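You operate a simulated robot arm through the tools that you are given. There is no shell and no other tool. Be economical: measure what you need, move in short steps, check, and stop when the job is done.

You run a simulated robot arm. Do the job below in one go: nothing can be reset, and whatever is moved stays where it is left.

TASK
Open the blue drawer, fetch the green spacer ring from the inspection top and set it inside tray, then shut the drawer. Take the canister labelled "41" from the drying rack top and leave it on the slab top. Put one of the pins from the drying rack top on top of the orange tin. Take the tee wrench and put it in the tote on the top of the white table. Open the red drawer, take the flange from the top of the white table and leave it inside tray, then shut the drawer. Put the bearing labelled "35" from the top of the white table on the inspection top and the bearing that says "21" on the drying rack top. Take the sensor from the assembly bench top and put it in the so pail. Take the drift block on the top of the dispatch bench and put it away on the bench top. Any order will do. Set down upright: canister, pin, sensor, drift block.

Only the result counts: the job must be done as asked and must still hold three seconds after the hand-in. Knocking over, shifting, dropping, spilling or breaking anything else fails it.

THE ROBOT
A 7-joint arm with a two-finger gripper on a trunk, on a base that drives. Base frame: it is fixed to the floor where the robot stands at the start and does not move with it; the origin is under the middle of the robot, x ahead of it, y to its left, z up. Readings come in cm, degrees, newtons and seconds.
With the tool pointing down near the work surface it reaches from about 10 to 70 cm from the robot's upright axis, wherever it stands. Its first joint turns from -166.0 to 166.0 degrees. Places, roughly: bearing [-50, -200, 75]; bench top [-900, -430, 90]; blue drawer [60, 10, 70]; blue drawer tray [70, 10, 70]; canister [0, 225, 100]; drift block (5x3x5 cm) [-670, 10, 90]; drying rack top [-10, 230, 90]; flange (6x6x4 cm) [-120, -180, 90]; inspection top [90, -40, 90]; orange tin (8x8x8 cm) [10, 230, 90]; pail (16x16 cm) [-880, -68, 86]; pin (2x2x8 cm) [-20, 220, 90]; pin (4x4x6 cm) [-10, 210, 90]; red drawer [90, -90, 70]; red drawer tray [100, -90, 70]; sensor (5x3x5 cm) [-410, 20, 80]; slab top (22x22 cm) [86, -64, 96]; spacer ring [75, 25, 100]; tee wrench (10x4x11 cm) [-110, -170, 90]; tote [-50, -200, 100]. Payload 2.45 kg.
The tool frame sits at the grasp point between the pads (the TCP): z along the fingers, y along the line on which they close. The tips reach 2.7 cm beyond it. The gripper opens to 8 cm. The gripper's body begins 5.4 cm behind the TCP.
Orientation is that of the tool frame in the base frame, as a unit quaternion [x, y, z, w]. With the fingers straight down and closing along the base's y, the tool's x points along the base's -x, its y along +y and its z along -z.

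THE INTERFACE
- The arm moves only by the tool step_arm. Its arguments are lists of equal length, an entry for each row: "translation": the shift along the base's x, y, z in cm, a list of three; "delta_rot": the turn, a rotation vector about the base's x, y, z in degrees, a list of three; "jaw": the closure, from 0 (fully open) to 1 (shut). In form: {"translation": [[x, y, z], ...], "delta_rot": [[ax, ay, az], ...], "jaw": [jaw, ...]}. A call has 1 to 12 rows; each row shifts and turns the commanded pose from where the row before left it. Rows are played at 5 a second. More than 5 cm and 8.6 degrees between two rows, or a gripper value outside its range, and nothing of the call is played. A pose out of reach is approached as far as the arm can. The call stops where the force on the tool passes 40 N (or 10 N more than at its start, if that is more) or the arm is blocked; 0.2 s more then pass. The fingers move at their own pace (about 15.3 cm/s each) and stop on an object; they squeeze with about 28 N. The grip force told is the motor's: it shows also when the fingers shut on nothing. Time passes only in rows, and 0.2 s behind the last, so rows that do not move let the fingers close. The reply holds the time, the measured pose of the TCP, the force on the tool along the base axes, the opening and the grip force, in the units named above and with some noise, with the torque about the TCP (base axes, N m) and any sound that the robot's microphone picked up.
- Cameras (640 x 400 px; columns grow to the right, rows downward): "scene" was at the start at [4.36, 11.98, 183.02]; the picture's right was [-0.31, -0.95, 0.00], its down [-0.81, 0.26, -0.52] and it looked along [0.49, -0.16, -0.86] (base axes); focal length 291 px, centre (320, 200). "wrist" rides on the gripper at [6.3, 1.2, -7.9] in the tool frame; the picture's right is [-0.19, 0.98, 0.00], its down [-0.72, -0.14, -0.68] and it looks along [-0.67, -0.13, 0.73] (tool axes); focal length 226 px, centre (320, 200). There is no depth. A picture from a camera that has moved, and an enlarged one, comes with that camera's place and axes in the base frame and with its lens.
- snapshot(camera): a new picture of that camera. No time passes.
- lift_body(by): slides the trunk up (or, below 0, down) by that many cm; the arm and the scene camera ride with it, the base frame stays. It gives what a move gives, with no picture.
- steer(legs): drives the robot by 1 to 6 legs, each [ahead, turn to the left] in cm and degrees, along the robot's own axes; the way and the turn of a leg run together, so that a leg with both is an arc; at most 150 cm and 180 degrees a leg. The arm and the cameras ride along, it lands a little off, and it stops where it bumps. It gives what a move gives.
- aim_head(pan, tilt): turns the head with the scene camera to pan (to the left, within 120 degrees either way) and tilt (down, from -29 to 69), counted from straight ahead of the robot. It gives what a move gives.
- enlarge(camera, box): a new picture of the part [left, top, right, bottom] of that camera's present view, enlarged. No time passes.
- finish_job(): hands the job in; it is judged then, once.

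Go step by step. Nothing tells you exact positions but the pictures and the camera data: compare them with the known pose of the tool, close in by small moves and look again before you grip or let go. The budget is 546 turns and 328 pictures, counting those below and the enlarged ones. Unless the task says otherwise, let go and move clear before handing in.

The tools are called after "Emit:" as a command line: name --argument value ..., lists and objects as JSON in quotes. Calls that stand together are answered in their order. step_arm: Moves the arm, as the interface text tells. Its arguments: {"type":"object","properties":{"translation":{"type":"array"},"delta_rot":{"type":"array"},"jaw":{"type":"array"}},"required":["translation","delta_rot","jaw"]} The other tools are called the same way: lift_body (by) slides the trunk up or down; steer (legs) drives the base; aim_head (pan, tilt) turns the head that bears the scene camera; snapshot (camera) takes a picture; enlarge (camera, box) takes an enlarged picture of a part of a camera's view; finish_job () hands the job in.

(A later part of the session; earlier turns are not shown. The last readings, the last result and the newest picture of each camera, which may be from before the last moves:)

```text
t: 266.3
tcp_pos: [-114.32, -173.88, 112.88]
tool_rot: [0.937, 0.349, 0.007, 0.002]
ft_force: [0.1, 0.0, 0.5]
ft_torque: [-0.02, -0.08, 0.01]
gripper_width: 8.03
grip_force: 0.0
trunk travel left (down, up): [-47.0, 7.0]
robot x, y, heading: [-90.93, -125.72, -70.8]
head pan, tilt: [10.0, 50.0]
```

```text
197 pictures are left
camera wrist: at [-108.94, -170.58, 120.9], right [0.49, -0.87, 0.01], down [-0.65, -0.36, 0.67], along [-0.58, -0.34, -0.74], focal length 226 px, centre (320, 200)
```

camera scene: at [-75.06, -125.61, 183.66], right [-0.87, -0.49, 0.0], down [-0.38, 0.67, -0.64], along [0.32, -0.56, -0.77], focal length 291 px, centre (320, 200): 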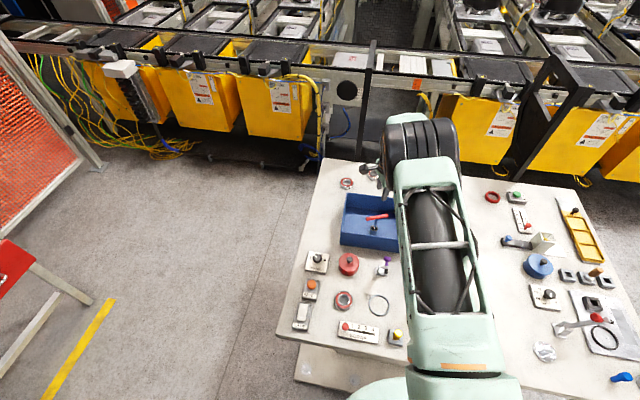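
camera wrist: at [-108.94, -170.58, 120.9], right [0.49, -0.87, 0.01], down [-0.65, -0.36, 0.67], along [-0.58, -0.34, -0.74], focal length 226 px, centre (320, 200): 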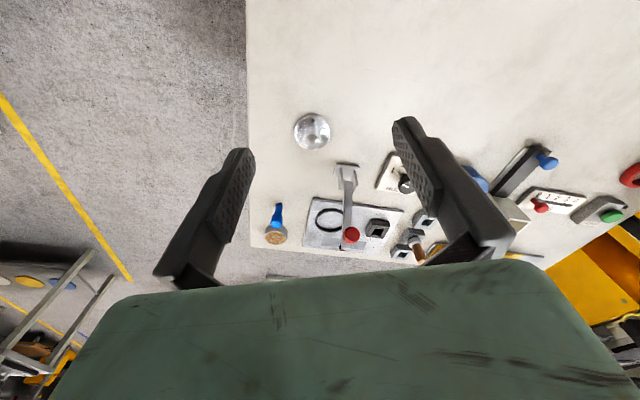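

Flange located near (-121, -176.7). Moving above it and lowering.

Emit:
step_arm --translation '[[-3.4, -1.4, -3], [-3.3, -1.4, -3], [0, 0, -3]]' --delta_rot '[[0, 0, 0], [0, 0, 0], [0, 0, 0]]' --jaw '[0, 0, 0]'

Emit:
snapshot --camera "wrist"

Emit:
enlarge --camera "wrist" --box '[240, 80, 400, 210]'

```text
t: 267.1
tcp_pos: [-121.04, -176.82, 103.82]
tool_rot: [0.937, 0.349, 0.008, 0.002]
ft_force: [0.1, 0.7, 0.1]
ft_torque: [0.02, -0.01, 0.01]
gripper_width: 8.02
grip_force: 0.0
trunk travel left (down, up): [-47.0, 7.0]
robot x, y, heading: [-91.24, -125.79, -70.7]
head pan, tilt: [10.0, 50.0]
```

```text
196 pictures are left
camera wrist: at [-115.51, -173.51, 111.92], right [0.49, -0.87, 0.01], down [-0.65, -0.36, 0.67], along [-0.58, -0.34, -0.74], focal length 226 px, centre (320, 200)
```

wrist: 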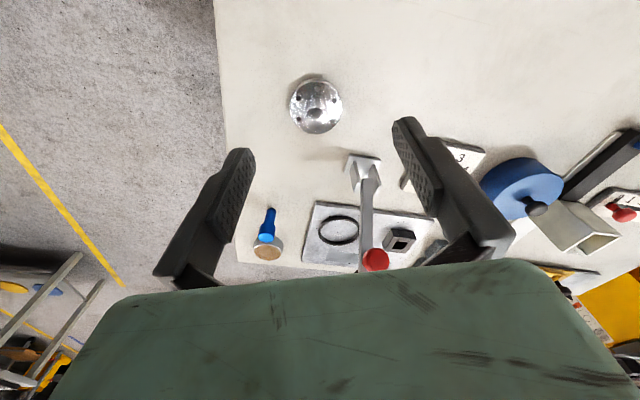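

```text
3.08 times, centred on (320, 145) of wrist
camera zoom: at [-115.51, -173.51, 111.92], right [0.49, -0.87, 0.01], down [-0.65, -0.36, 0.67], along [-0.58, -0.34, -0.74], focal length 696 px, centre (320, 369)
```

zoom: 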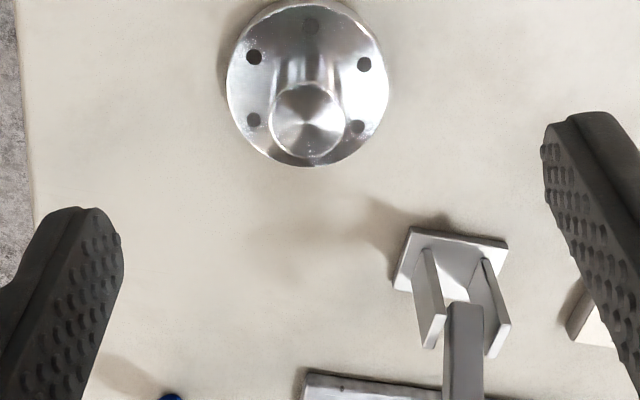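

The hub is about 2 cm across, centred near (-122, -177.2). Lowering onto the hub.

Emit:
step_arm --translation '[[-1, -0.4, -2], [0, 0, -3], [0, 0, -2.5]]' --delta_rot '[[0, 0, 0], [0, 0, 0], [0, 0, 0]]' --jaw '[0.3, 0.4, 0.4]'

Emit:
snapshot --camera "wrist"

```text
t: 267.9
tcp_pos: [-121.92, -177.23, 96.36]
tool_rot: [0.938, 0.347, 0.008, 0.002]
ft_force: [0.2, 0.1, 0.4]
ft_torque: [-0.01, -0.02, -0.01]
gripper_width: 4.82
grip_force: 0.1
trunk travel left (down, up): [-47.0, 7.0]
robot x, y, heading: [-91.29, -125.36, -70.9]
head pan, tilt: [10.0, 50.0]
```

```text
194 pictures are left
camera wrist: at [-116.44, -173.94, 104.37], right [0.49, -0.87, 0.01], down [-0.65, -0.36, 0.67], along [-0.58, -0.34, -0.74], focal length 226 px, centre (320, 200)
```

wrist: 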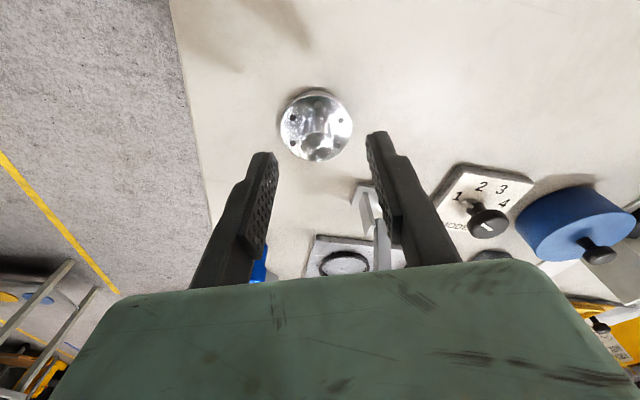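

By its known size, the flange sits lower (table at z ≈ 85.5), centred near (-123, -178). Adjusting and lowering further.

Emit:
step_arm --translation '[[-1.1, -0.7, -1.5], [0, 0, -1.5]]' --delta_rot '[[0, 0, 0], [0, 0, 0]]' --jaw '[0.4, 0.4]'

Emit:
snapshot --camera "wrist"

```text
t: 268.5
tcp_pos: [-123.04, -177.8, 93.39]
tool_rot: [0.937, 0.349, 0.008, 0.002]
ft_force: [0.3, 0.0, 1.2]
ft_torque: [0.0, -0.01, 0.0]
gripper_width: 4.79
grip_force: 0.0
trunk travel left (down, up): [-47.0, 7.0]
robot x, y, heading: [-91.3, -125.42, -70.8]
head pan, tilt: [10.0, 50.0]
```

```text
193 pictures are left
camera wrist: at [-117.51, -174.53, 101.41], right [0.49, -0.87, 0.01], down [-0.65, -0.36, 0.67], along [-0.58, -0.34, -0.74], focal length 226 px, centre (320, 200)
```

wrist: 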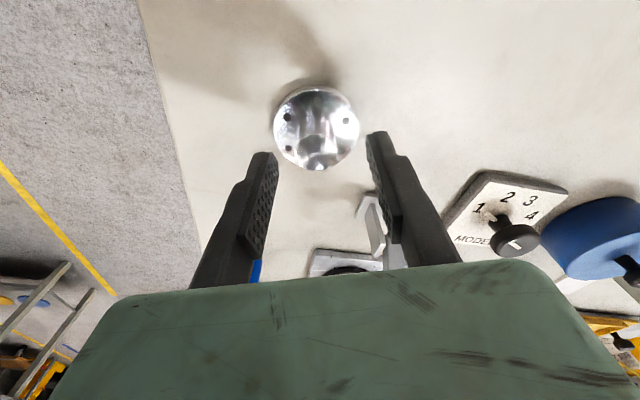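

Emit:
step_arm --translation '[[-0.4, 0, -1.6], [0, 0, -1.4]]' --delta_rot '[[0, 0, 0], [0, 0, 0]]' --jaw '[0.4, 0.4]'

Emit:
snapshot --camera "wrist"

```text
t: 269.1
tcp_pos: [-123.43, -177.93, 90.25]
tool_rot: [0.937, 0.348, 0.008, 0.002]
ft_force: [0.1, 0.0, -0.8]
ft_torque: [-0.01, 0.0, 0.01]
gripper_width: 4.81
grip_force: 0.0
trunk travel left (down, up): [-47.0, 7.0]
robot x, y, heading: [-91.22, -125.62, -70.5]
head pan, tilt: [10.0, 50.0]
```

```text
192 pictures are left
camera wrist: at [-118.01, -174.65, 98.35], right [0.49, -0.87, 0.01], down [-0.65, -0.36, 0.67], along [-0.58, -0.34, -0.74], focal length 226 px, centre (320, 200)
```

wrist: 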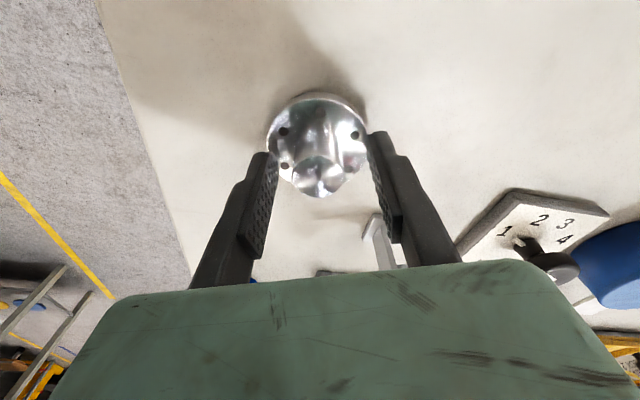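

The hub is between the pads. Closing and test-lifting.

Emit:
step_arm --translation '[[0, 0, -0.2], [0, 0, 0], [0, 0, 0], [0, 0, 0]]' --delta_rot '[[0, 0, 0], [0, 0, 0], [0, 0, 0], [0, 0, 0]]' --jaw '[0.4, 1, 1, 1]'

Emit:
step_arm --translation '[[0, 0, 2], [0, 0, 4], [0, 0, 4], [0, 0, 4], [0, 0, 4], [0, 0, 4]]' --delta_rot '[[0, 0, 0], [0, 0, 0], [0, 0, 0], [0, 0, 0], [0, 0, 0], [0, 0, 0]]' --jaw '[1, 1, 1, 1, 1, 1]'

Emit:
snapshot --camera "wrist"

```text
t: 270.1
tcp_pos: [-123.5, -177.91, 90.21]
tool_rot: [0.937, 0.349, 0.008, 0.002]
ft_force: [-0.1, 0.0, -0.1]
ft_torque: [0.0, -0.01, -0.03]
gripper_width: 2.5
grip_force: 27.9
trunk travel left (down, up): [-47.0, 7.0]
robot x, y, heading: [-91.1, -125.59, -71.1]
head pan, tilt: [10.0, 50.0]
```

```text
t: 271.5
tcp_pos: [-123.58, -177.43, 112.31]
tool_rot: [0.937, 0.349, 0.008, 0.002]
ft_force: [-0.4, -0.3, -2.8]
ft_torque: [0.0, -0.02, -0.04]
gripper_width: 2.47
grip_force: 28.0
trunk travel left (down, up): [-47.0, 7.0]
robot x, y, heading: [-91.11, -125.54, -70.9]
head pan, tilt: [10.0, 50.0]
```

```text
191 pictures are left
camera wrist: at [-118.01, -174.34, 120.41], right [0.49, -0.87, 0.01], down [-0.65, -0.36, 0.67], along [-0.58, -0.34, -0.74], focal length 226 px, centre (320, 200)
```

wrist: 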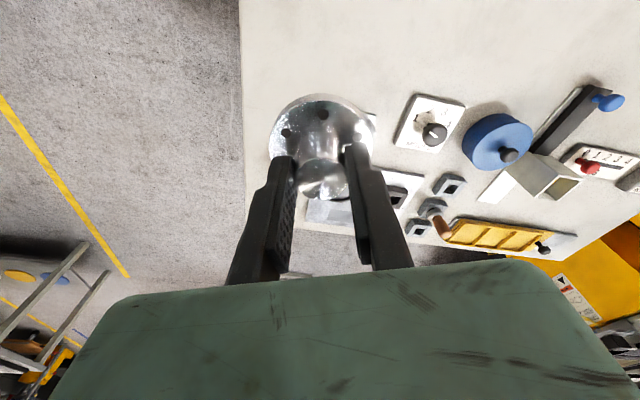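

Flange held. Pulling the arm in, then driving around the table corner to the open red drawer.

Emit:
step_arm --translation '[[3.8, 1.8, 0.3], [3.8, 1.8, 0.3], [3.8, 1.8, 0.3], [3.8, 1.6, 0.3], [3.8, 1.6, 0], [3.8, 1.6, 0], [3.8, 1.4, 0], [3.8, 1.4, 0], [3.8, 1.4, 0], [3.8, 1.4, 0]]' --delta_rot '[[0, 0, 0], [0, 0, 0], [0, 0, 0], [0, 0, 0], [0, 0, 0], [0, 0, 0], [0, 0, 0], [0, 0, 0], [0, 0, 0], [0, 0, 0]]' --jaw '[1, 1, 1, 1, 1, 1, 1, 1, 1, 1]'

Emit:
steer --legs '[[-20, 0], [0, 86.5], [54, 0], [0, -39], [58, 0], [0, 42]]'

Emit:
aim_head --pan 0 --tilt 50

Emit:
snapshot --camera "scene"

Emit:
snapshot --camera "wrist"

```text
t: 273.7
tcp_pos: [-85.24, -162.06, 113.41]
tool_rot: [0.938, 0.348, 0.008, 0.001]
ft_force: [-0.9, -0.8, -4.6]
ft_torque: [-0.04, 0.02, 0.03]
gripper_width: 2.47
grip_force: 27.9
trunk travel left (down, up): [-47.0, 7.0]
robot x, y, heading: [-91.12, -125.72, -70.8]
head pan, tilt: [10.0, 50.0]
```

```text
t: 288.6
tcp_pos: [43.96, -112.44, 113.47]
tool_rot: [0.425, 0.905, 0.006, -0.005]
ft_force: [0.8, 1.2, -2.6]
ft_torque: [0.0, 0.0, -0.02]
gripper_width: 2.51
grip_force: 27.9
trunk travel left (down, up): [-47.0, 7.0]
robot x, y, heading: [7.69, -117.26, 18.3]
head pan, tilt: [10.0, 50.0]
```

```text
t: 289.3
tcp_pos: [43.88, -112.45, 113.37]
tool_rot: [0.424, 0.906, 0.007, -0.004]
ft_force: [-1.1, -0.3, -3.4]
ft_torque: [0.01, 0.0, 0.03]
gripper_width: 2.49
grip_force: 28.0
trunk travel left (down, up): [-47.0, 7.0]
robot x, y, heading: [7.45, -117.29, 18.3]
head pan, tilt: [0.0, 50.0]
```

```text
190 pictures are left
camera scene: at [8.22, -102.33, 183.65], right [0.31, -0.95, 0.0], down [-0.73, -0.24, -0.64], along [0.61, 0.2, -0.77], focal length 291 px, centre (320, 200)
```

scene: 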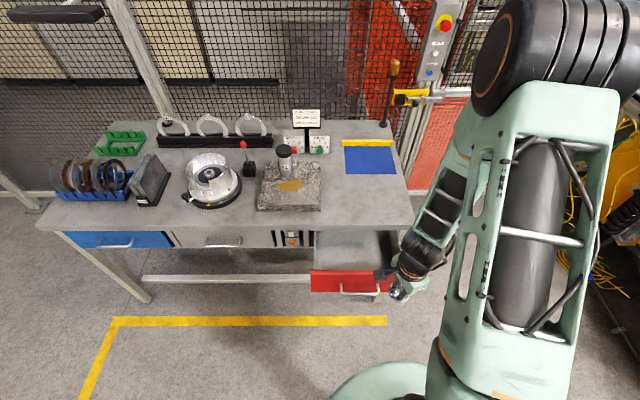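

```text
189 pictures are left
camera wrist: at [40.81, -106.81, 121.48], right [0.88, 0.48, 0.01], down [0.35, -0.65, 0.67], along [0.32, -0.59, -0.74], focal length 226 px, centre (320, 200)
```

wrist: 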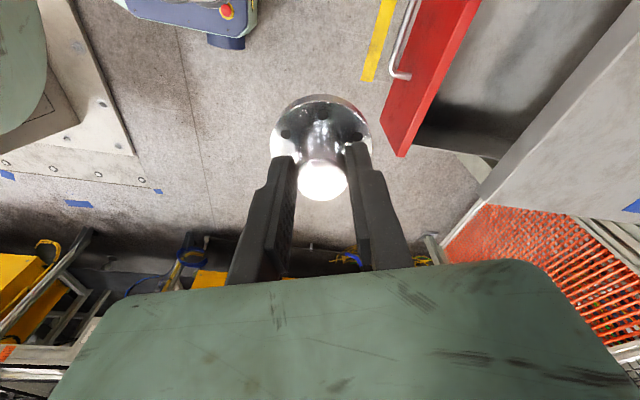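

Yawing the tool square to the drawer and moving over its exposed middle, at about (67, -98.5).

Emit:
step_arm --translation '[[2.57, 1.55, 0], [2.57, 1.55, 0], [2.57, 1.55, 0], [2.57, 1.55, 0], [2.57, 1.55, 0], [2.57, 1.55, 0], [2.57, 1.55, 0], [2.57, 1.55, 0], [2.57, 1.55, 0]]' --delta_rot '[[0, 0, 7.65], [0, 0, 7.65], [0, 0, 7.65], [0, 0, 7.65], [0, 0, 7.65], [0, 0, 7.65], [0, 0, 7.65], [0, 0, 7.65], [0, 0, 7.65]]' --jaw '[1, 1, 1, 1, 1, 1, 1, 1, 1]'

Emit:
snapshot --camera "wrist"

Emit:
enlarge --camera "scene" --box '[290, 200, 450, 310]'

```text
t: 291.3
tcp_pos: [66.99, -98.37, 113.45]
tool_rot: [-0.162, 0.987, 0.004, -0.007]
ft_force: [0.2, 1.0, -3.6]
ft_torque: [0.0, 0.02, -0.01]
gripper_width: 2.49
grip_force: 28.1
trunk travel left (down, up): [-47.0, 7.0]
robot x, y, heading: [7.09, -117.48, 18.2]
head pan, tilt: [0.0, 50.0]
```

```text
188 pictures are left
camera wrist: at [60.7, -99.27, 121.41], right [-0.13, 0.99, 0.01], down [0.74, 0.09, 0.67], along [0.66, 0.09, -0.74], focal length 226 px, centre (320, 200)
```

wrist: 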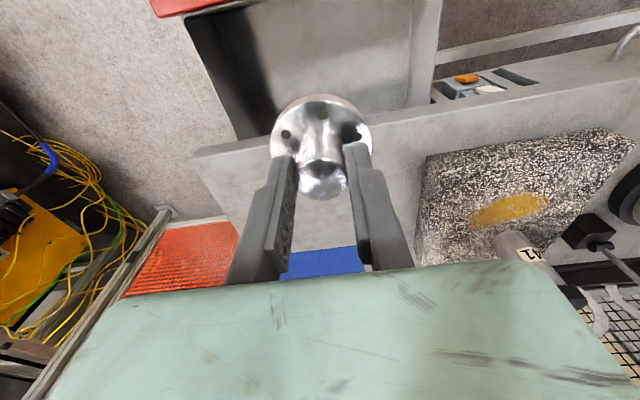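

```text
3.64 times, centred on (370, 255) of scene
camera zoom: at [8.35, -102.27, 183.63], right [0.31, -0.95, 0.0], down [-0.73, -0.24, -0.64], along [0.61, 0.2, -0.77], focal length 1059 px, centre (138, 0)
```

zoom: 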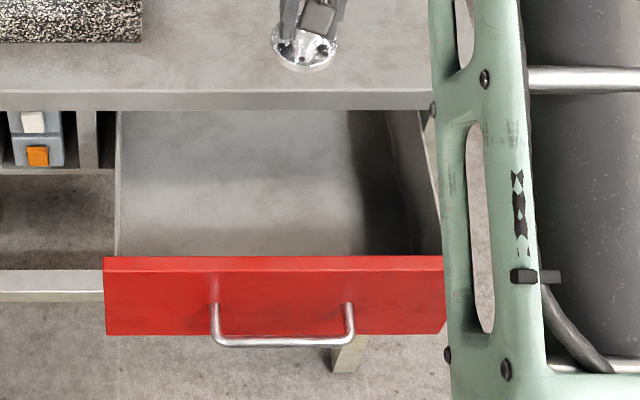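

The drawer is empty and the flange is over its middle. Lowering it.

Emit:
step_arm --translation '[[0, 0, -4.5], [0, 0, -4.5], [0, 0, -4.5], [0, 0, -4.5], [0, 0, -4.5], [0, 0, -4.5], [0, 0, -4]]' --delta_rot '[[0, 0, 0], [0, 0, 0], [0, 0, 0], [0, 0, 0], [0, 0, 0], [0, 0, 0], [0, 0, 0]]' --jaw '[1, 1, 1, 1, 1, 1, 1]'

Emit:
snapshot --camera "wrist"

Emit:
snapshot --camera "scene"

```text
t: 292.9
tcp_pos: [67.02, -98.51, 82.44]
tool_rot: [-0.161, 0.987, 0.003, -0.008]
ft_force: [0.1, -0.2, -1.8]
ft_torque: [0.03, 0.03, 0.02]
gripper_width: 2.48
grip_force: 27.9
trunk travel left (down, up): [-47.0, 7.0]
robot x, y, heading: [7.31, -117.56, 18.4]
head pan, tilt: [0.0, 50.0]
```

```text
186 pictures are left
camera wrist: at [60.72, -99.31, 90.45], right [-0.13, 0.99, 0.01], down [0.74, 0.09, 0.67], along [0.66, 0.09, -0.74], focal length 226 px, centre (320, 200)
```

wrist: 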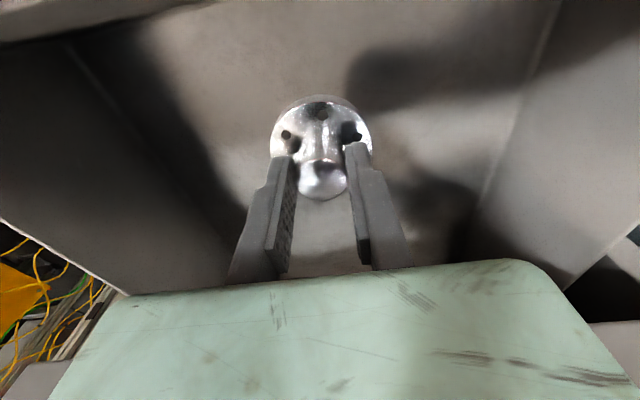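

```text
185 pictures are left
camera scene: at [8.29, -102.29, 183.64], right [0.31, -0.95, 0.0], down [-0.73, -0.24, -0.64], along [0.61, 0.2, -0.77], focal length 291 px, centre (320, 200)
```

scene: 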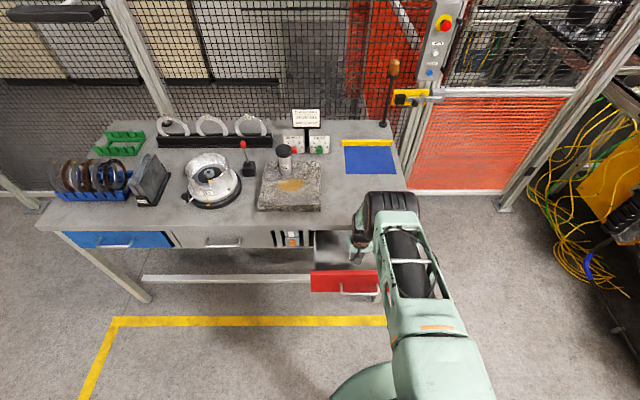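

Emit:
step_arm --translation '[[0, 0, -2], [0, 0, -1.5], [0, 0, -0.7], [0, 0, -0.6], [0, 0, -0.6], [0, 0, -0.6]]' --delta_rot '[[0, 0, 0], [0, 0, 0], [0, 0, 0], [0, 0, 0], [0, 0, 0], [0, 0, 0]]' --jaw '[1, 1, 1, 1, 1, 1]'

```text
t: 294.3
tcp_pos: [66.95, -98.63, 76.47]
tool_rot: [-0.161, 0.987, 0.003, -0.008]
ft_force: [-0.6, 0.2, -2.3]
ft_torque: [-0.01, 0.02, 0.05]
gripper_width: 2.49
grip_force: 27.8
trunk travel left (down, up): [-47.0, 7.0]
robot x, y, heading: [7.27, -117.82, 18.1]
head pan, tilt: [0.0, 50.0]
```

Emit:
step_arm --translation '[[0, 0, -0.5], [0, 0, -0.5], [0, 0, -0.4]]' --delta_rot '[[0, 0, 0], [0, 0, 0], [0, 0, 0]]' --jaw '[1, 1, 1]'

```text
t: 295.1
tcp_pos: [67.13, -98.48, 75.06]
tool_rot: [-0.161, 0.987, 0.003, -0.008]
ft_force: [1.1, -1.0, -2.5]
ft_torque: [0.02, 0.02, -0.03]
gripper_width: 2.46
grip_force: 28.3
trunk travel left (down, up): [-47.0, 7.0]
robot x, y, heading: [7.34, -117.49, 18.2]
head pan, tilt: [0.0, 50.0]
```

Emit:
step_arm --translation '[[0, 0, -0.5], [0, 0, -0.4], [0, 0, -0.4]]' --delta_rot '[[0, 0, 0], [0, 0, 0], [0, 0, 0]]' --jaw '[1, 1, 1]'

Emit:
snapshot --camera "wrist"

```text
t: 295.9
tcp_pos: [66.95, -98.51, 74.0]
tool_rot: [-0.161, 0.987, 0.004, -0.005]
ft_force: [-0.2, 3.8, 30.9]
ft_torque: [-0.24, -0.24, -0.09]
gripper_width: 2.54
grip_force: 28.0
trunk travel left (down, up): [-47.0, 7.0]
robot x, y, heading: [7.27, -117.54, 18.4]
head pan, tilt: [0.0, 50.0]
```

```text
184 pictures are left
camera wrist: at [60.64, -99.29, 82.09], right [-0.13, 0.99, 0.01], down [0.73, 0.09, 0.67], along [0.67, 0.09, -0.74], focal length 226 px, centre (320, 200)
```

wrist: 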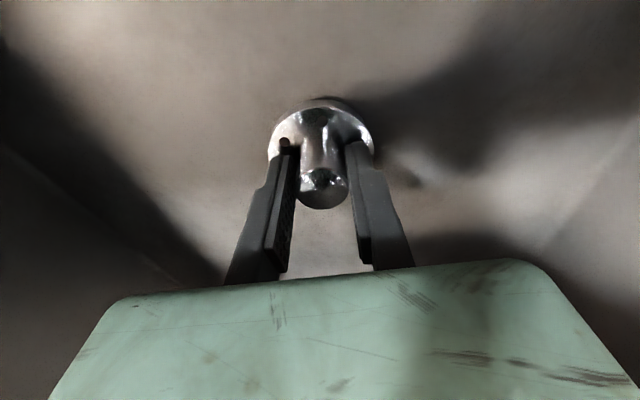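

On the floor. Releasing and rising out of the drawer.

Emit:
step_arm --translation '[[0, 0, 0.4], [0, 0, 0], [0, 0, 0], [0, 0, 2], [0, 0, 4], [0, 0, 4.5], [-0.9, -0.3, 4.5], [-0.9, -0.3, 4.5], [-0.9, -0.3, 4.5]]' --delta_rot '[[0, 0, 0], [0, 0, 0], [0, 0, 0], [0, 0, 0], [0, 0, 0], [0, 0, 0], [0, 0, 0], [0, 0, 0], [0, 0, 0]]' --jaw '[1, 0.5, 0.4, 0.4, 0.4, 0.4, 0.4, 0.4, 0.4]'

Emit:
snapshot --camera "wrist"

```text
t: 297.9
tcp_pos: [64.2, -99.32, 97.97]
tool_rot: [-0.159, 0.987, 0.003, -0.008]
ft_force: [-0.7, -0.3, -0.4]
ft_torque: [-0.02, -0.03, 0.0]
gripper_width: 4.81
grip_force: 0.1
trunk travel left (down, up): [-47.0, 7.0]
robot x, y, heading: [7.16, -117.7, 18.4]
head pan, tilt: [0.0, 50.0]
```

```text
183 pictures are left
camera wrist: at [57.9, -100.15, 106.08], right [-0.13, 0.99, 0.01], down [0.74, 0.09, 0.67], along [0.66, 0.09, -0.74], focal length 226 px, centre (320, 200)
```

wrist: 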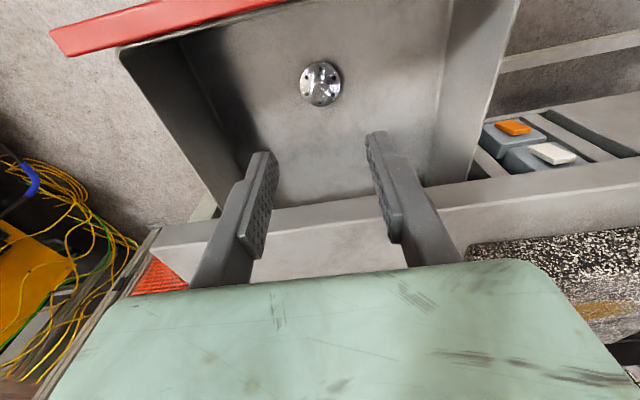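

Flange sits in the drawer. Going in front of the handle with closed, tilted fingers to push it shut.

Emit:
step_arm --translation '[[-3.5, -1.2, 0], [-3.5, -1.2, 0], [-3.5, -1.2, 0], [-3.2, -1.1, 0], [0, 0, -4], [0, 0, -4], [0, 0, -4], [0, 0, -4], [0, 0, -4.6]]' --delta_rot '[[2.3, -6.95, 0], [2.3, -6.95, 0], [2.3, -6.95, 0], [0, 0, 0], [0, 0, 0], [0, 0, 0], [0, 0, 0], [0, 0, 0], [0, 0, 0]]' --jaw '[1, 1, 1, 1, 1, 1, 1, 1, 1]'

Emit:
snapshot --camera "wrist"

```text
t: 299.9
tcp_pos: [50.59, -104.02, 77.55]
tool_rot: [-0.159, 0.97, 0.033, 0.181]
ft_force: [0.4, -0.2, 0.2]
ft_torque: [-0.03, 0.06, -0.02]
gripper_width: 0.0
grip_force: 28.5
trunk travel left (down, up): [-47.0, 7.0]
robot x, y, heading: [7.08, -117.24, 18.3]
head pan, tilt: [0.0, 50.0]
```

```text
182 pictures are left
camera wrist: at [41.89, -105.67, 82.6], right [-0.14, 0.99, 0.08], down [0.45, 0.0, 0.89], along [0.88, 0.16, -0.44], focal length 226 px, centre (320, 200)
```

wrist: 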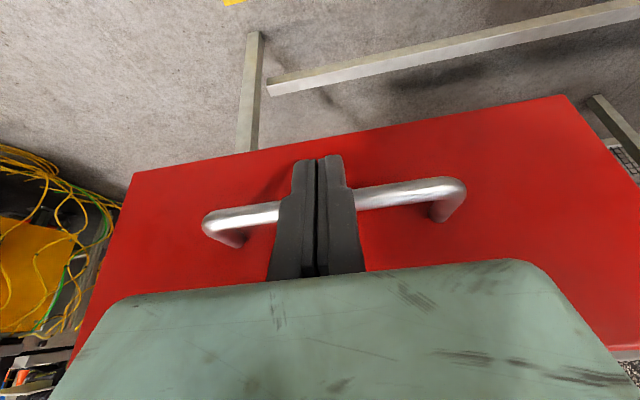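

Emit:
step_arm --translation '[[1.23, 0.55, 0], [1.23, 0.5, 0], [1.23, 0.42, 0], [1.23, 0.42, 0], [1.23, 0.42, 0], [1.23, 0.42, 0], [1.23, 0.42, 0], [1.23, 0.42, 0], [1.23, 0.42, 0], [1.23, 0.42, 0], [1.23, 0.42, 0], [1.23, 0.42, 0]]' --delta_rot '[[0, 0, 0], [0, 0, 0], [0, 0, 0], [0, 0, 0], [0, 0, 0], [0, 0, 0], [0, 0, 0], [0, 0, 0], [0, 0, 0], [0, 0, 0], [0, 0, 0], [0, 0, 0]]' --jaw '[1, 1, 1, 1, 1, 1, 1, 1, 1, 1, 1, 1]'

Emit:
step_arm --translation '[[1.23, 0.42, 0], [1.23, 0.42, 0], [1.23, 0.42, 0], [1.23, 0.42, 0], [1.1, 0.38, 0], [0.8, 0.27, 0], [0.8, 0.27, 0], [0.8, 0.27, 0], [0.8, 0.27, 0]]' --delta_rot '[[0, 0, 0], [0, 0, 0], [0, 0, 0], [0, 0, 0], [0, 0, 0], [0, 0, 0], [0, 0, 0], [0, 0, 0], [0, 0, 0]]' --jaw '[1, 1, 1, 1, 1, 1, 1, 1, 1]'

Emit:
snapshot --camera "scene"

```text
t: 302.5
tcp_pos: [65.5, -98.69, 77.59]
tool_rot: [-0.159, 0.97, 0.033, 0.181]
ft_force: [0.3, -0.4, 0.1]
ft_torque: [-0.01, 0.0, 0.01]
gripper_width: 0.02
grip_force: 27.8
trunk travel left (down, up): [-47.0, 7.0]
robot x, y, heading: [7.53, -117.43, 18.0]
head pan, tilt: [0.0, 50.0]
```

```text
t: 304.3
tcp_pos: [72.53, -96.16, 76.67]
tool_rot: [-0.16, 0.972, 0.031, 0.168]
ft_force: [-4.1, -1.5, -3.4]
ft_torque: [0.02, 0.01, -0.01]
gripper_width: 0.0
grip_force: 29.2
trunk travel left (down, up): [-47.0, 7.0]
robot x, y, heading: [7.32, -117.73, 18.2]
head pan, tilt: [0.0, 50.0]
stopped in row 9: the force on the tool passed its limit at 66 N (the readings are from after the stop); the commanded pose is now the measured one
```

```text
181 pictures are left
camera scene: at [8.4, -102.27, 183.63], right [0.31, -0.95, 0.0], down [-0.73, -0.24, -0.64], along [0.61, 0.2, -0.77], focal length 291 px, centre (320, 200)
```

scene: 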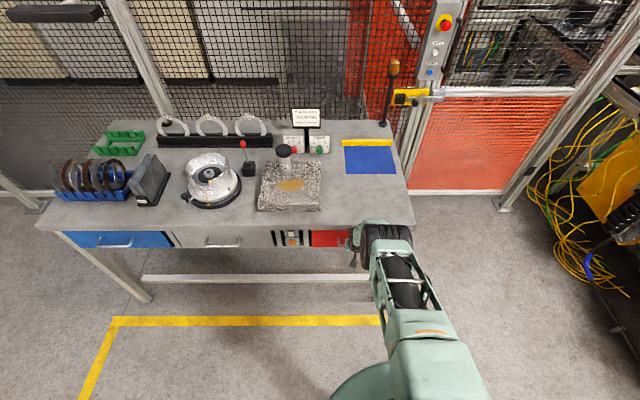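

Red drawer shut. Backing off and restoring the tool, then checking.

Emit:
step_arm --translation '[[-1.9, -0.65, 0], [-1.9, -0.65, 0], [-1.9, -0.65, 0], [-1.9, -0.65, 0], [-1, -0.3, 4], [0, 0, 4.5], [0, 0, 4.5], [0, 0, 4.5], [0, 0, 4.5], [0, 0, 4.5], [-3, -1, 3], [-3, -1, 3]]' --delta_rot '[[0, 0, 0], [0, 0, 0], [0, 0, 0], [0, 0, 0], [0, 0, 0], [0, 0, 0], [-2.3, 6.9, 0], [-2.3, 6.9, 0], [-2, 6, 0], [0, 0, 0], [0, 0, 0], [0, 0, 0]]' --jaw '[1, 1, 1, 1, 1, 1, 1, 1, 1, 0, 0, 0]'

Emit:
enlarge --camera "scene" --box '[40, 180, 420, 290]'

```text
t: 306.9
tcp_pos: [58.02, -101.32, 109.47]
tool_rot: [-0.162, 0.987, 0.003, -0.008]
ft_force: [-0.4, 0.0, 0.6]
ft_torque: [0.03, -0.01, -0.02]
gripper_width: 8.0
grip_force: 0.0
trunk travel left (down, up): [-47.0, 7.0]
robot x, y, heading: [7.04, -117.5, 18.3]
head pan, tilt: [0.0, 50.0]
```

```text
1.68 times, centred on (230, 235) of scene
camera zoom: at [8.06, -102.37, 183.66], right [0.31, -0.95, 0.0], down [-0.73, -0.24, -0.64], along [0.61, 0.2, -0.77], focal length 491 px, centre (472, 141)
```

zoom: 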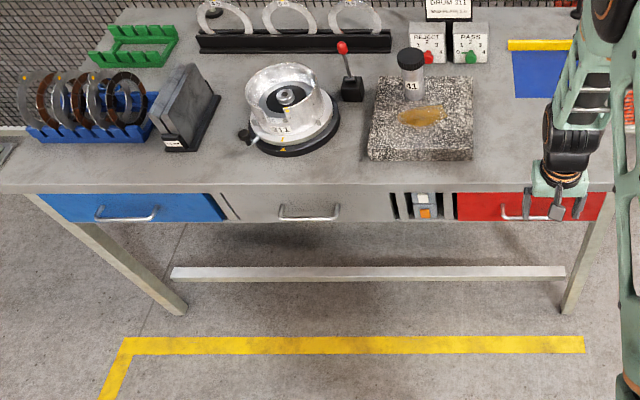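

Both drawers are shut. Next the bearing "35" at the far corner of the white table. I'll pull the arm in and drive to the table's short end.

Emit:
step_arm --translation '[[-4, -1.3, 0.5], [-4, -1.3, 0.5], [-4, -1.3, 0.5], [-2, -0.7, 1]]' --delta_rot '[[0, 0, 0], [0, 0, 0], [0, 0, 0], [0, 0, 0]]' --jaw '[0, 0, 0, 0]'

Emit:
steer --legs '[[0, -111.7], [60, 0]]'

Emit:
aim_head --pan -40 --tilt 50

Emit:
snapshot --camera "scene"

```text
t: 307.9
tcp_pos: [44.14, -105.89, 112.16]
tool_rot: [-0.16, 0.987, 0.003, -0.008]
ft_force: [-0.4, 0.2, 0.4]
ft_torque: [-0.02, -0.02, 0.0]
gripper_width: 8.01
grip_force: 0.0
trunk travel left (down, up): [-47.0, 7.0]
robot x, y, heading: [7.1, -117.7, 18.0]
head pan, tilt: [0.0, 50.0]
```

```text
t: 316.1
tcp_pos: [0.47, -215.59, 112.02]
tool_rot: [0.729, 0.684, 0.01, -0.002]
ft_force: [0.7, 0.5, -0.6]
ft_torque: [0.0, 0.04, -0.01]
gripper_width: 8.01
grip_force: 0.1
trunk travel left (down, up): [-47.0, 7.0]
robot x, y, heading: [3.45, -176.67, -93.9]
head pan, tilt: [0.0, 50.0]
```

```text
t: 317.1
tcp_pos: [0.44, -215.45, 112.02]
tool_rot: [0.729, 0.684, 0.008, -0.001]
ft_force: [-0.1, -0.1, 0.2]
ft_torque: [0.02, 0.03, 0.03]
gripper_width: 8.01
grip_force: 0.1
trunk travel left (down, up): [-47.0, 7.0]
robot x, y, heading: [3.68, -176.83, -93.7]
head pan, tilt: [-40.0, 50.0]
```

```text
179 pictures are left
camera scene: at [12.26, -181.28, 183.65], right [-0.72, 0.69, 0.0], down [0.53, 0.55, -0.64], along [-0.44, -0.46, -0.77], focal length 291 px, centre (320, 200)
```

scene: 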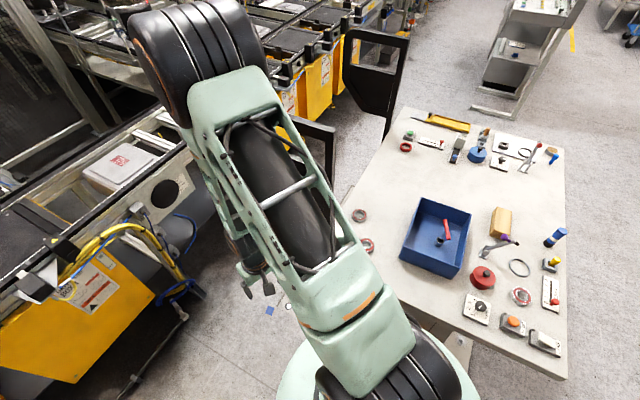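

Emit:
enlarge --camera "scene" --box '[330, 190, 410, 270]'

```text
5.00 times, centred on (370, 230) of scene
camera zoom: at [12.26, -181.28, 183.65], right [-0.72, 0.69, 0.0], down [0.53, 0.55, -0.64], along [-0.44, -0.46, -0.77], focal length 1456 px, centre (70, 50)
```

zoom: 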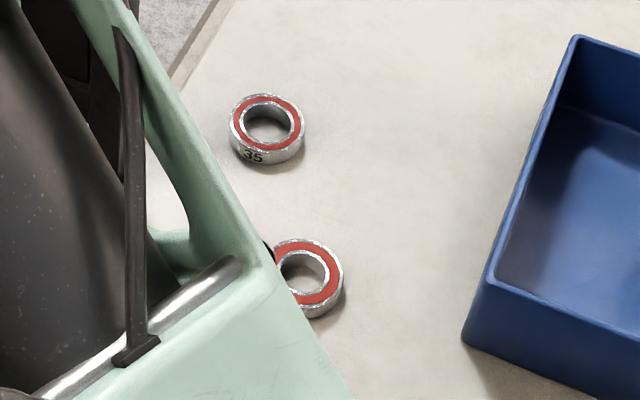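

B1, the farther one, is "35", near (-49.5, -222). Moving into reach and facing it.

Emit:
steer --legs '[[0, -20], [17, 0], [0, -34]]'

Emit:
snapshot --camera "wrist"

```text
t: 321.4
tcp_pos: [-36.39, -212.42, 111.88]
tool_rot: [0.961, 0.277, 0.009, 0.003]
ft_force: [0.4, -0.9, -0.5]
ft_torque: [0.0, -0.01, 0.04]
gripper_width: 8.0
grip_force: 0.0
trunk travel left (down, up): [-47.0, 7.0]
robot x, y, heading: [-3.05, -192.46, -148.2]
head pan, tilt: [-40.0, 50.0]
```

```text
177 pictures are left
camera wrist: at [-30.52, -210.01, 120.0], right [0.36, -0.93, 0.01], down [-0.7, -0.26, 0.67], along [-0.62, -0.24, -0.74], focal length 226 px, centre (320, 200)
```

wrist: 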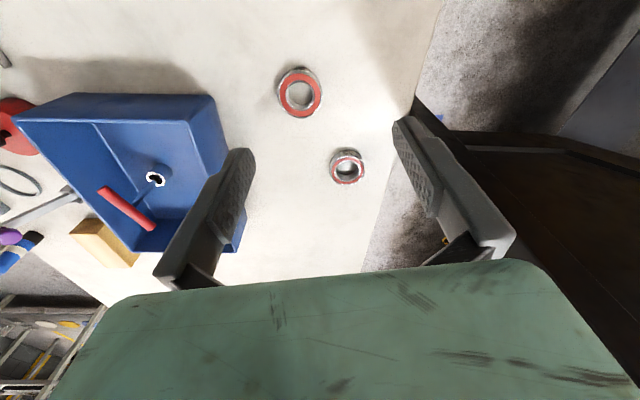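

B1 is at (-49, -222.2), close to a dark conveyor frame, so I'll close along the table's long axis. Yawing and moving over it.

Emit:
step_arm --translation '[[-1.4, -1, -0.5], [-1.4, -1, -0.5], [-1.4, -1, -0.5], [-1.4, -1, -0.5], [-1.4, -1, -0.5], [-1.4, -1, -0.5], [-1.4, -1, -0.5], [-1.4, -1, -0.5], [-1.4, -1, 0]]' --delta_rot '[[0, 0, 8.5], [0, 0, 8.5], [0, 0, 8.5], [0, 0, 8.5], [0, 0, 8.5], [0, 0, 8.5], [0, 0, 8.5], [0, 0, 8.5], [0, 0, 8.5]]' --jaw '[0, 0, 0, 0, 0, 0, 0, 0, 0]'

Emit:
snapshot --camera "wrist"

Emit:
snapshot --camera "scene"

```text
t: 323.4
tcp_pos: [-49.15, -221.37, 107.89]
tool_rot: [0.581, 0.814, 0.008, -0.004]
ft_force: [-0.5, -0.4, 0.3]
ft_torque: [0.01, 0.0, -0.02]
gripper_width: 8.0
grip_force: 0.0
trunk travel left (down, up): [-47.0, 7.0]
robot x, y, heading: [-3.45, -192.2, -148.1]
head pan, tilt: [-40.0, 50.0]
```

```text
176 pictures are left
camera wrist: at [-50.06, -215.07, 115.96], right [0.99, 0.13, 0.01], down [0.1, -0.74, 0.67], along [0.09, -0.66, -0.74], focal length 226 px, centre (320, 200)
```

wrist: 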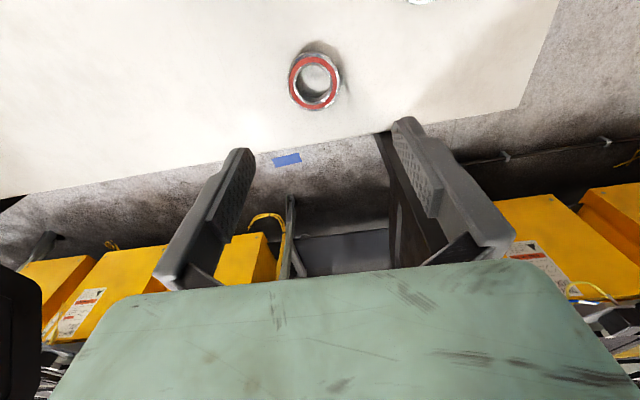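

```text
175 pictures are left
camera scene: at [-1.97, -201.97, 183.65], right [0.14, 0.99, 0.0], down [0.76, -0.11, -0.64], along [-0.64, 0.09, -0.77], focal length 291 px, centre (320, 200)
```

scene: 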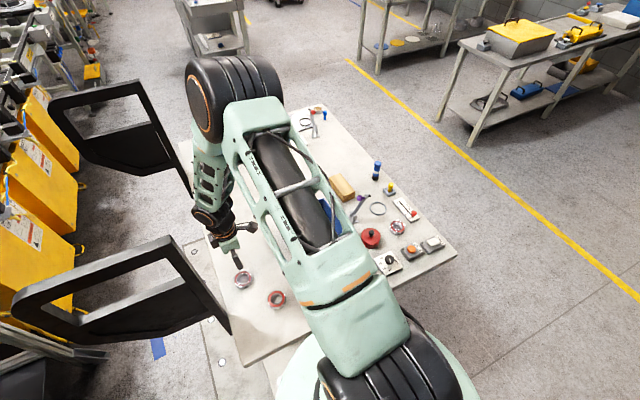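

The dark frames stand off to the sides and the path straight down is clear. Bearing centre (-49.7, -222.1). Lowering.

Emit:
step_arm --translation '[[-0.5, -0.7, -4], [0, 0, -4], [0, 0, -4], [0, 0, -3]]' --delta_rot '[[0, 0, 0], [0, 0, 0], [0, 0, 0], [0, 0, 0]]' --jaw '[0, 0, 0, 0]'

Emit:
snapshot --camera "wrist"

```text
t: 324.4
tcp_pos: [-49.82, -221.88, 93.02]
tool_rot: [0.583, 0.812, 0.008, -0.004]
ft_force: [0.7, -0.3, -0.3]
ft_torque: [0.01, 0.02, 0.02]
gripper_width: 7.98
grip_force: 0.1
trunk travel left (down, up): [-47.0, 7.0]
robot x, y, heading: [-3.2, -192.16, -147.8]
head pan, tilt: [-40.0, 50.0]
```

```text
174 pictures are left
camera wrist: at [-50.67, -215.61, 101.01], right [0.99, 0.13, 0.0], down [0.09, -0.74, 0.67], along [0.09, -0.66, -0.74], focal length 226 px, centre (320, 200)
```

wrist: 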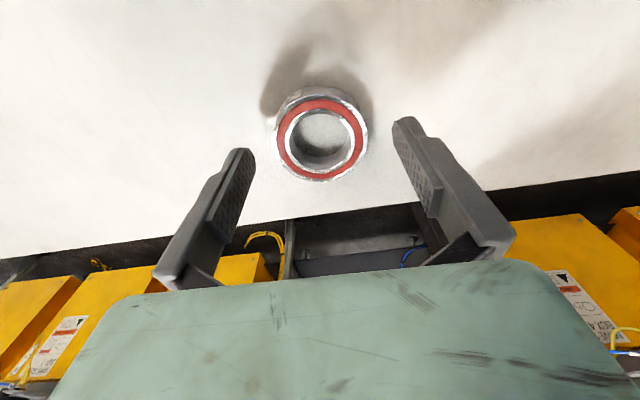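

Emit:
step_arm --translation '[[0.1, -0.4, -2], [0, 0, -1.7], [0, 0, 0], [0, 0, 0], [0, 0, 0]]' --delta_rot '[[0, 0, 0], [0, 0, 0], [0, 0, 0], [0, 0, 0], [0, 0, 0]]' --jaw '[0, 0, 1, 1, 1]'

Emit:
snapshot --camera "wrist"

```text
t: 325.6
tcp_pos: [-49.51, -222.4, 89.3]
tool_rot: [0.584, 0.812, 0.007, -0.005]
ft_force: [-7.1, 1.6, 17.5]
ft_torque: [-0.3, 0.86, -0.18]
gripper_width: 6.13
grip_force: 28.2
trunk travel left (down, up): [-47.0, 7.0]
robot x, y, heading: [-3.18, -192.4, -148.0]
head pan, tilt: [-40.0, 50.0]
```

```text
173 pictures are left
camera wrist: at [-50.39, -216.05, 97.36], right [0.99, 0.13, 0.0], down [0.1, -0.74, 0.67], along [0.09, -0.66, -0.74], focal length 226 px, centre (320, 200)
```

wrist: 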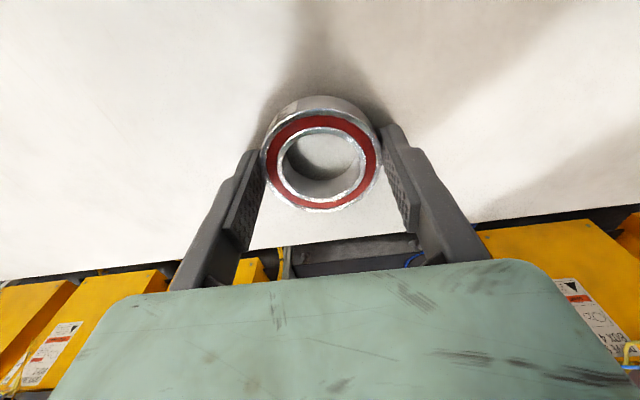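

Gripped "35". Lifting, pulling in, and driving back to the inspection table's right front.

Emit:
step_arm --translation '[[0, 0, 1.5], [0, 0, 4], [0, 0, 4], [0, 0, 4], [0, 0, 4], [0, 0, 4], [0, 0, 3], [3.5, 2.2, 0], [3.5, 2.2, 0], [3.5, 2.2, 0], [3.5, 2.2, 0]]' --delta_rot '[[0, 0, 0], [0, 0, 0], [0, 0, 0], [0, 0, 0], [0, 0, 0], [0, 0, 0], [0, 0, 0], [0, 0, 0], [0, 0, 0], [0, 0, 0], [0, 0, 0]]' --jaw '[1, 1, 1, 1, 1, 1, 1, 1, 1, 1, 1]'

Emit:
snapshot --camera "wrist"

Emit:
steer --legs '[[0, 34], [-17, 0], [0, 90], [0, 90], [70, 0], [0, -48]]'

Emit:
aim_head --pan 0 --tilt 50

Emit:
snapshot --camera "scene"

Emit:
snapshot --camera "wrist"

```text
t: 328.0
tcp_pos: [-35.4, -213.59, 113.97]
tool_rot: [0.583, 0.812, 0.007, -0.005]
ft_force: [0.4, -0.8, -2.0]
ft_torque: [-0.02, 0.06, 0.02]
gripper_width: 6.14
grip_force: 27.6
trunk travel left (down, up): [-47.0, 7.0]
robot x, y, heading: [-3.14, -192.0, -148.1]
head pan, tilt: [-40.0, 50.0]
```

```text
172 pictures are left
camera wrist: at [-36.33, -207.27, 121.91], right [0.99, 0.13, 0.0], down [0.09, -0.74, 0.67], along [0.09, -0.66, -0.74], focal length 226 px, centre (320, 200)
```

wrist: 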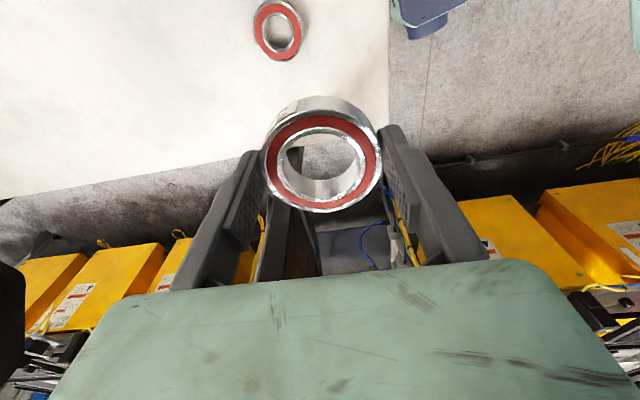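

```text
t: 336.9
tcp_pos: [42.38, -168.41, 119.84]
tool_rot: [-0.691, 0.717, -0.043, 0.078]
ft_force: [-9.5, -2.4, -4.4]
ft_torque: [0.09, -0.44, -0.01]
gripper_width: 6.14
grip_force: 28.2
trunk travel left (down, up): [-47.0, 7.0]
robot x, y, heading: [9.9, -175.53, 19.4]
head pan, tilt: [-40.0, 50.0]
stopped in leg 4: the robot was blocked; the commanded pose is now the measured one
```

```text
t: 337.9
tcp_pos: [42.55, -165.08, 118.27]
tool_rot: [0.716, -0.696, 0.026, -0.047]
ft_force: [-0.2, 0.8, -1.9]
ft_torque: [-0.04, -0.03, 0.02]
gripper_width: 6.12
grip_force: 27.6
trunk travel left (down, up): [-47.0, 7.0]
robot x, y, heading: [9.43, -175.47, 19.6]
head pan, tilt: [0.0, 50.0]
```

```text
171 pictures are left
camera scene: at [10.07, -160.16, 183.63], right [0.33, -0.94, 0.0], down [-0.72, -0.25, -0.64], along [0.61, 0.21, -0.77], focal length 291 px, centre (320, 200)
```

scene: 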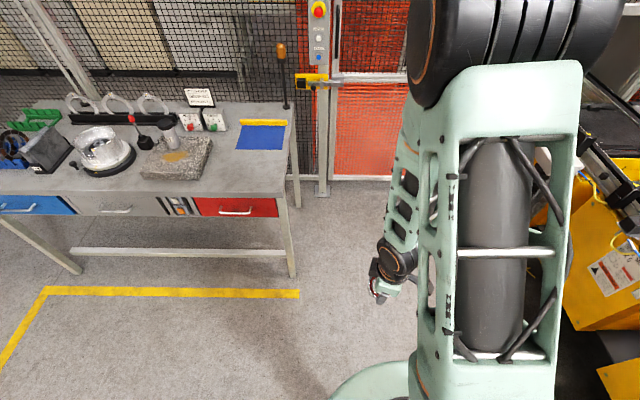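

```text
170 pictures are left
camera wrist: at [40.77, -171.59, 125.82], right [-0.98, 0.17, -0.1], down [0.05, 0.7, 0.71], along [0.19, 0.69, -0.7], focal length 226 px, centre (320, 200)
```

wrist: 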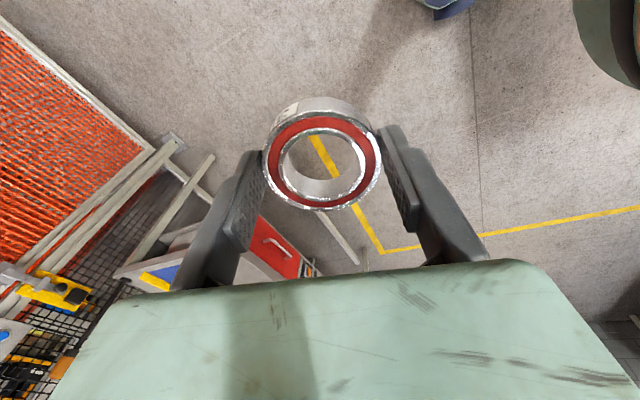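

Something blocked the turn. Looking around to see what I touched.

Emit:
aim_head --pan 60 --tilt 45

Emit:
snapshot --camera "scene"

Emit:
aim_head --pan -60 --tilt 40

Emit:
snapshot --camera "scene"

```text
t: 339.2
tcp_pos: [41.6, -165.46, 118.49]
tool_rot: [0.716, -0.695, 0.031, -0.056]
ft_force: [0.9, -3.7, -0.5]
ft_torque: [0.16, 0.04, -0.01]
gripper_width: 6.13
grip_force: 28.0
trunk travel left (down, up): [-47.0, 7.0]
robot x, y, heading: [9.37, -175.71, 19.6]
head pan, tilt: [60.0, 45.0]
```

```text
169 pictures are left
camera scene: at [4.29, -154.93, 184.35], right [0.98, -0.19, 0.0], down [-0.13, -0.69, -0.71], along [0.13, 0.69, -0.71], focal length 291 px, centre (320, 200)
```

scene: 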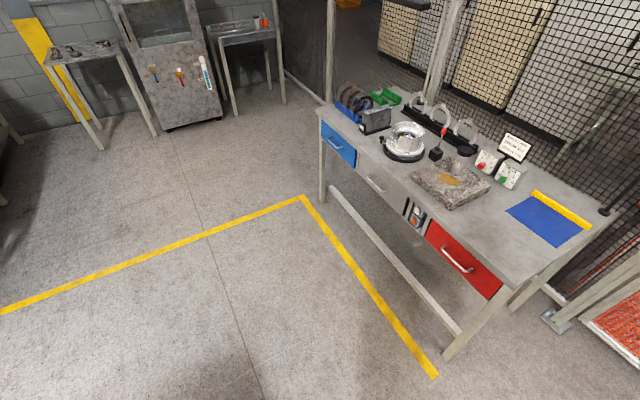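

```text
t: 341.2
tcp_pos: [41.68, -165.37, 118.46]
tool_rot: [0.716, -0.695, 0.032, -0.058]
ft_force: [0.6, 0.1, -1.8]
ft_torque: [-0.03, 0.03, 0.0]
gripper_width: 6.15
grip_force: 28.1
trunk travel left (down, up): [-47.0, 7.0]
robot x, y, heading: [9.26, -175.55, 19.3]
head pan, tilt: [-60.0, 40.0]
```

```text
168 pictures are left
camera scene: at [9.32, -168.42, 185.07], right [-0.65, -0.76, 0.0], down [-0.49, 0.42, -0.77], along [0.58, -0.5, -0.64], focal length 291 px, centre (320, 200)
```

scene: 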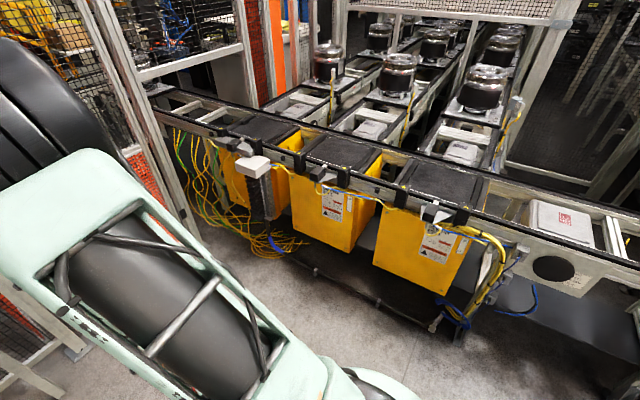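

No obvious obstacle at low level. Checking ahead and higher up.

Emit:
aim_head --pan 0 --tilt 0

Emit:
snapshot --camera "scene"

Emit:
aim_head --pan 110 --tilt 60

Emit:
snapshot --camera "scene"

```text
t: 342.5
tcp_pos: [41.7, -165.41, 118.45]
tool_rot: [0.716, -0.695, 0.032, -0.057]
ft_force: [0.2, -0.5, -2.2]
ft_torque: [-0.03, -0.03, -0.01]
gripper_width: 6.14
grip_force: 28.0
trunk travel left (down, up): [-47.0, 7.0]
robot x, y, heading: [9.4, -175.53, 19.5]
head pan, tilt: [0.0, 0.0]
```

```text
167 pictures are left
camera scene: at [11.36, -159.89, 191.43], right [0.33, -0.94, 0.0], down [0.0, 0.0, -1.0], along [0.94, 0.33, 0.0], focal length 291 px, centre (320, 200)
```

scene: 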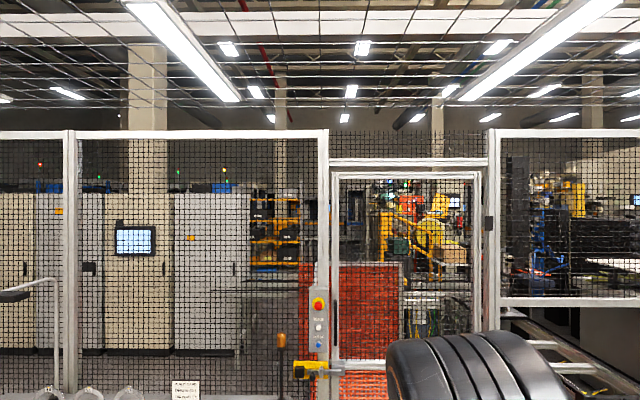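

```text
t: 344.4
tcp_pos: [41.65, -165.42, 118.57]
tool_rot: [0.716, -0.695, 0.031, -0.058]
ft_force: [-0.5, -0.2, -2.1]
ft_torque: [0.01, 0.04, 0.01]
gripper_width: 6.13
grip_force: 28.0
trunk travel left (down, up): [-47.0, 7.0]
robot x, y, heading: [9.57, -175.51, 19.3]
head pan, tilt: [110.0, 60.0]
```

```text
166 pictures are left
camera scene: at [-1.38, -157.72, 182.4], right [0.77, 0.63, 0.0], down [0.55, -0.67, -0.5], along [-0.32, 0.39, -0.87], focal length 291 px, centre (320, 200)
```

scene: 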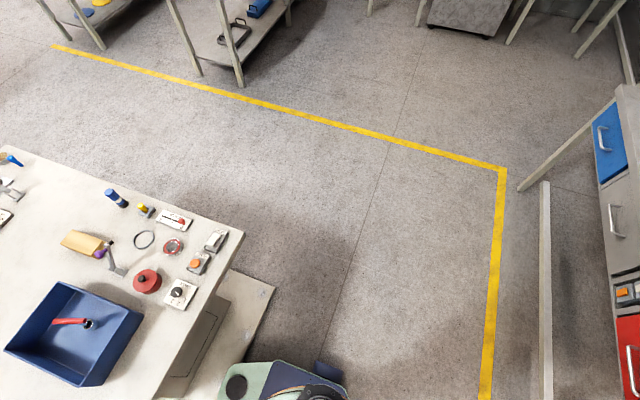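

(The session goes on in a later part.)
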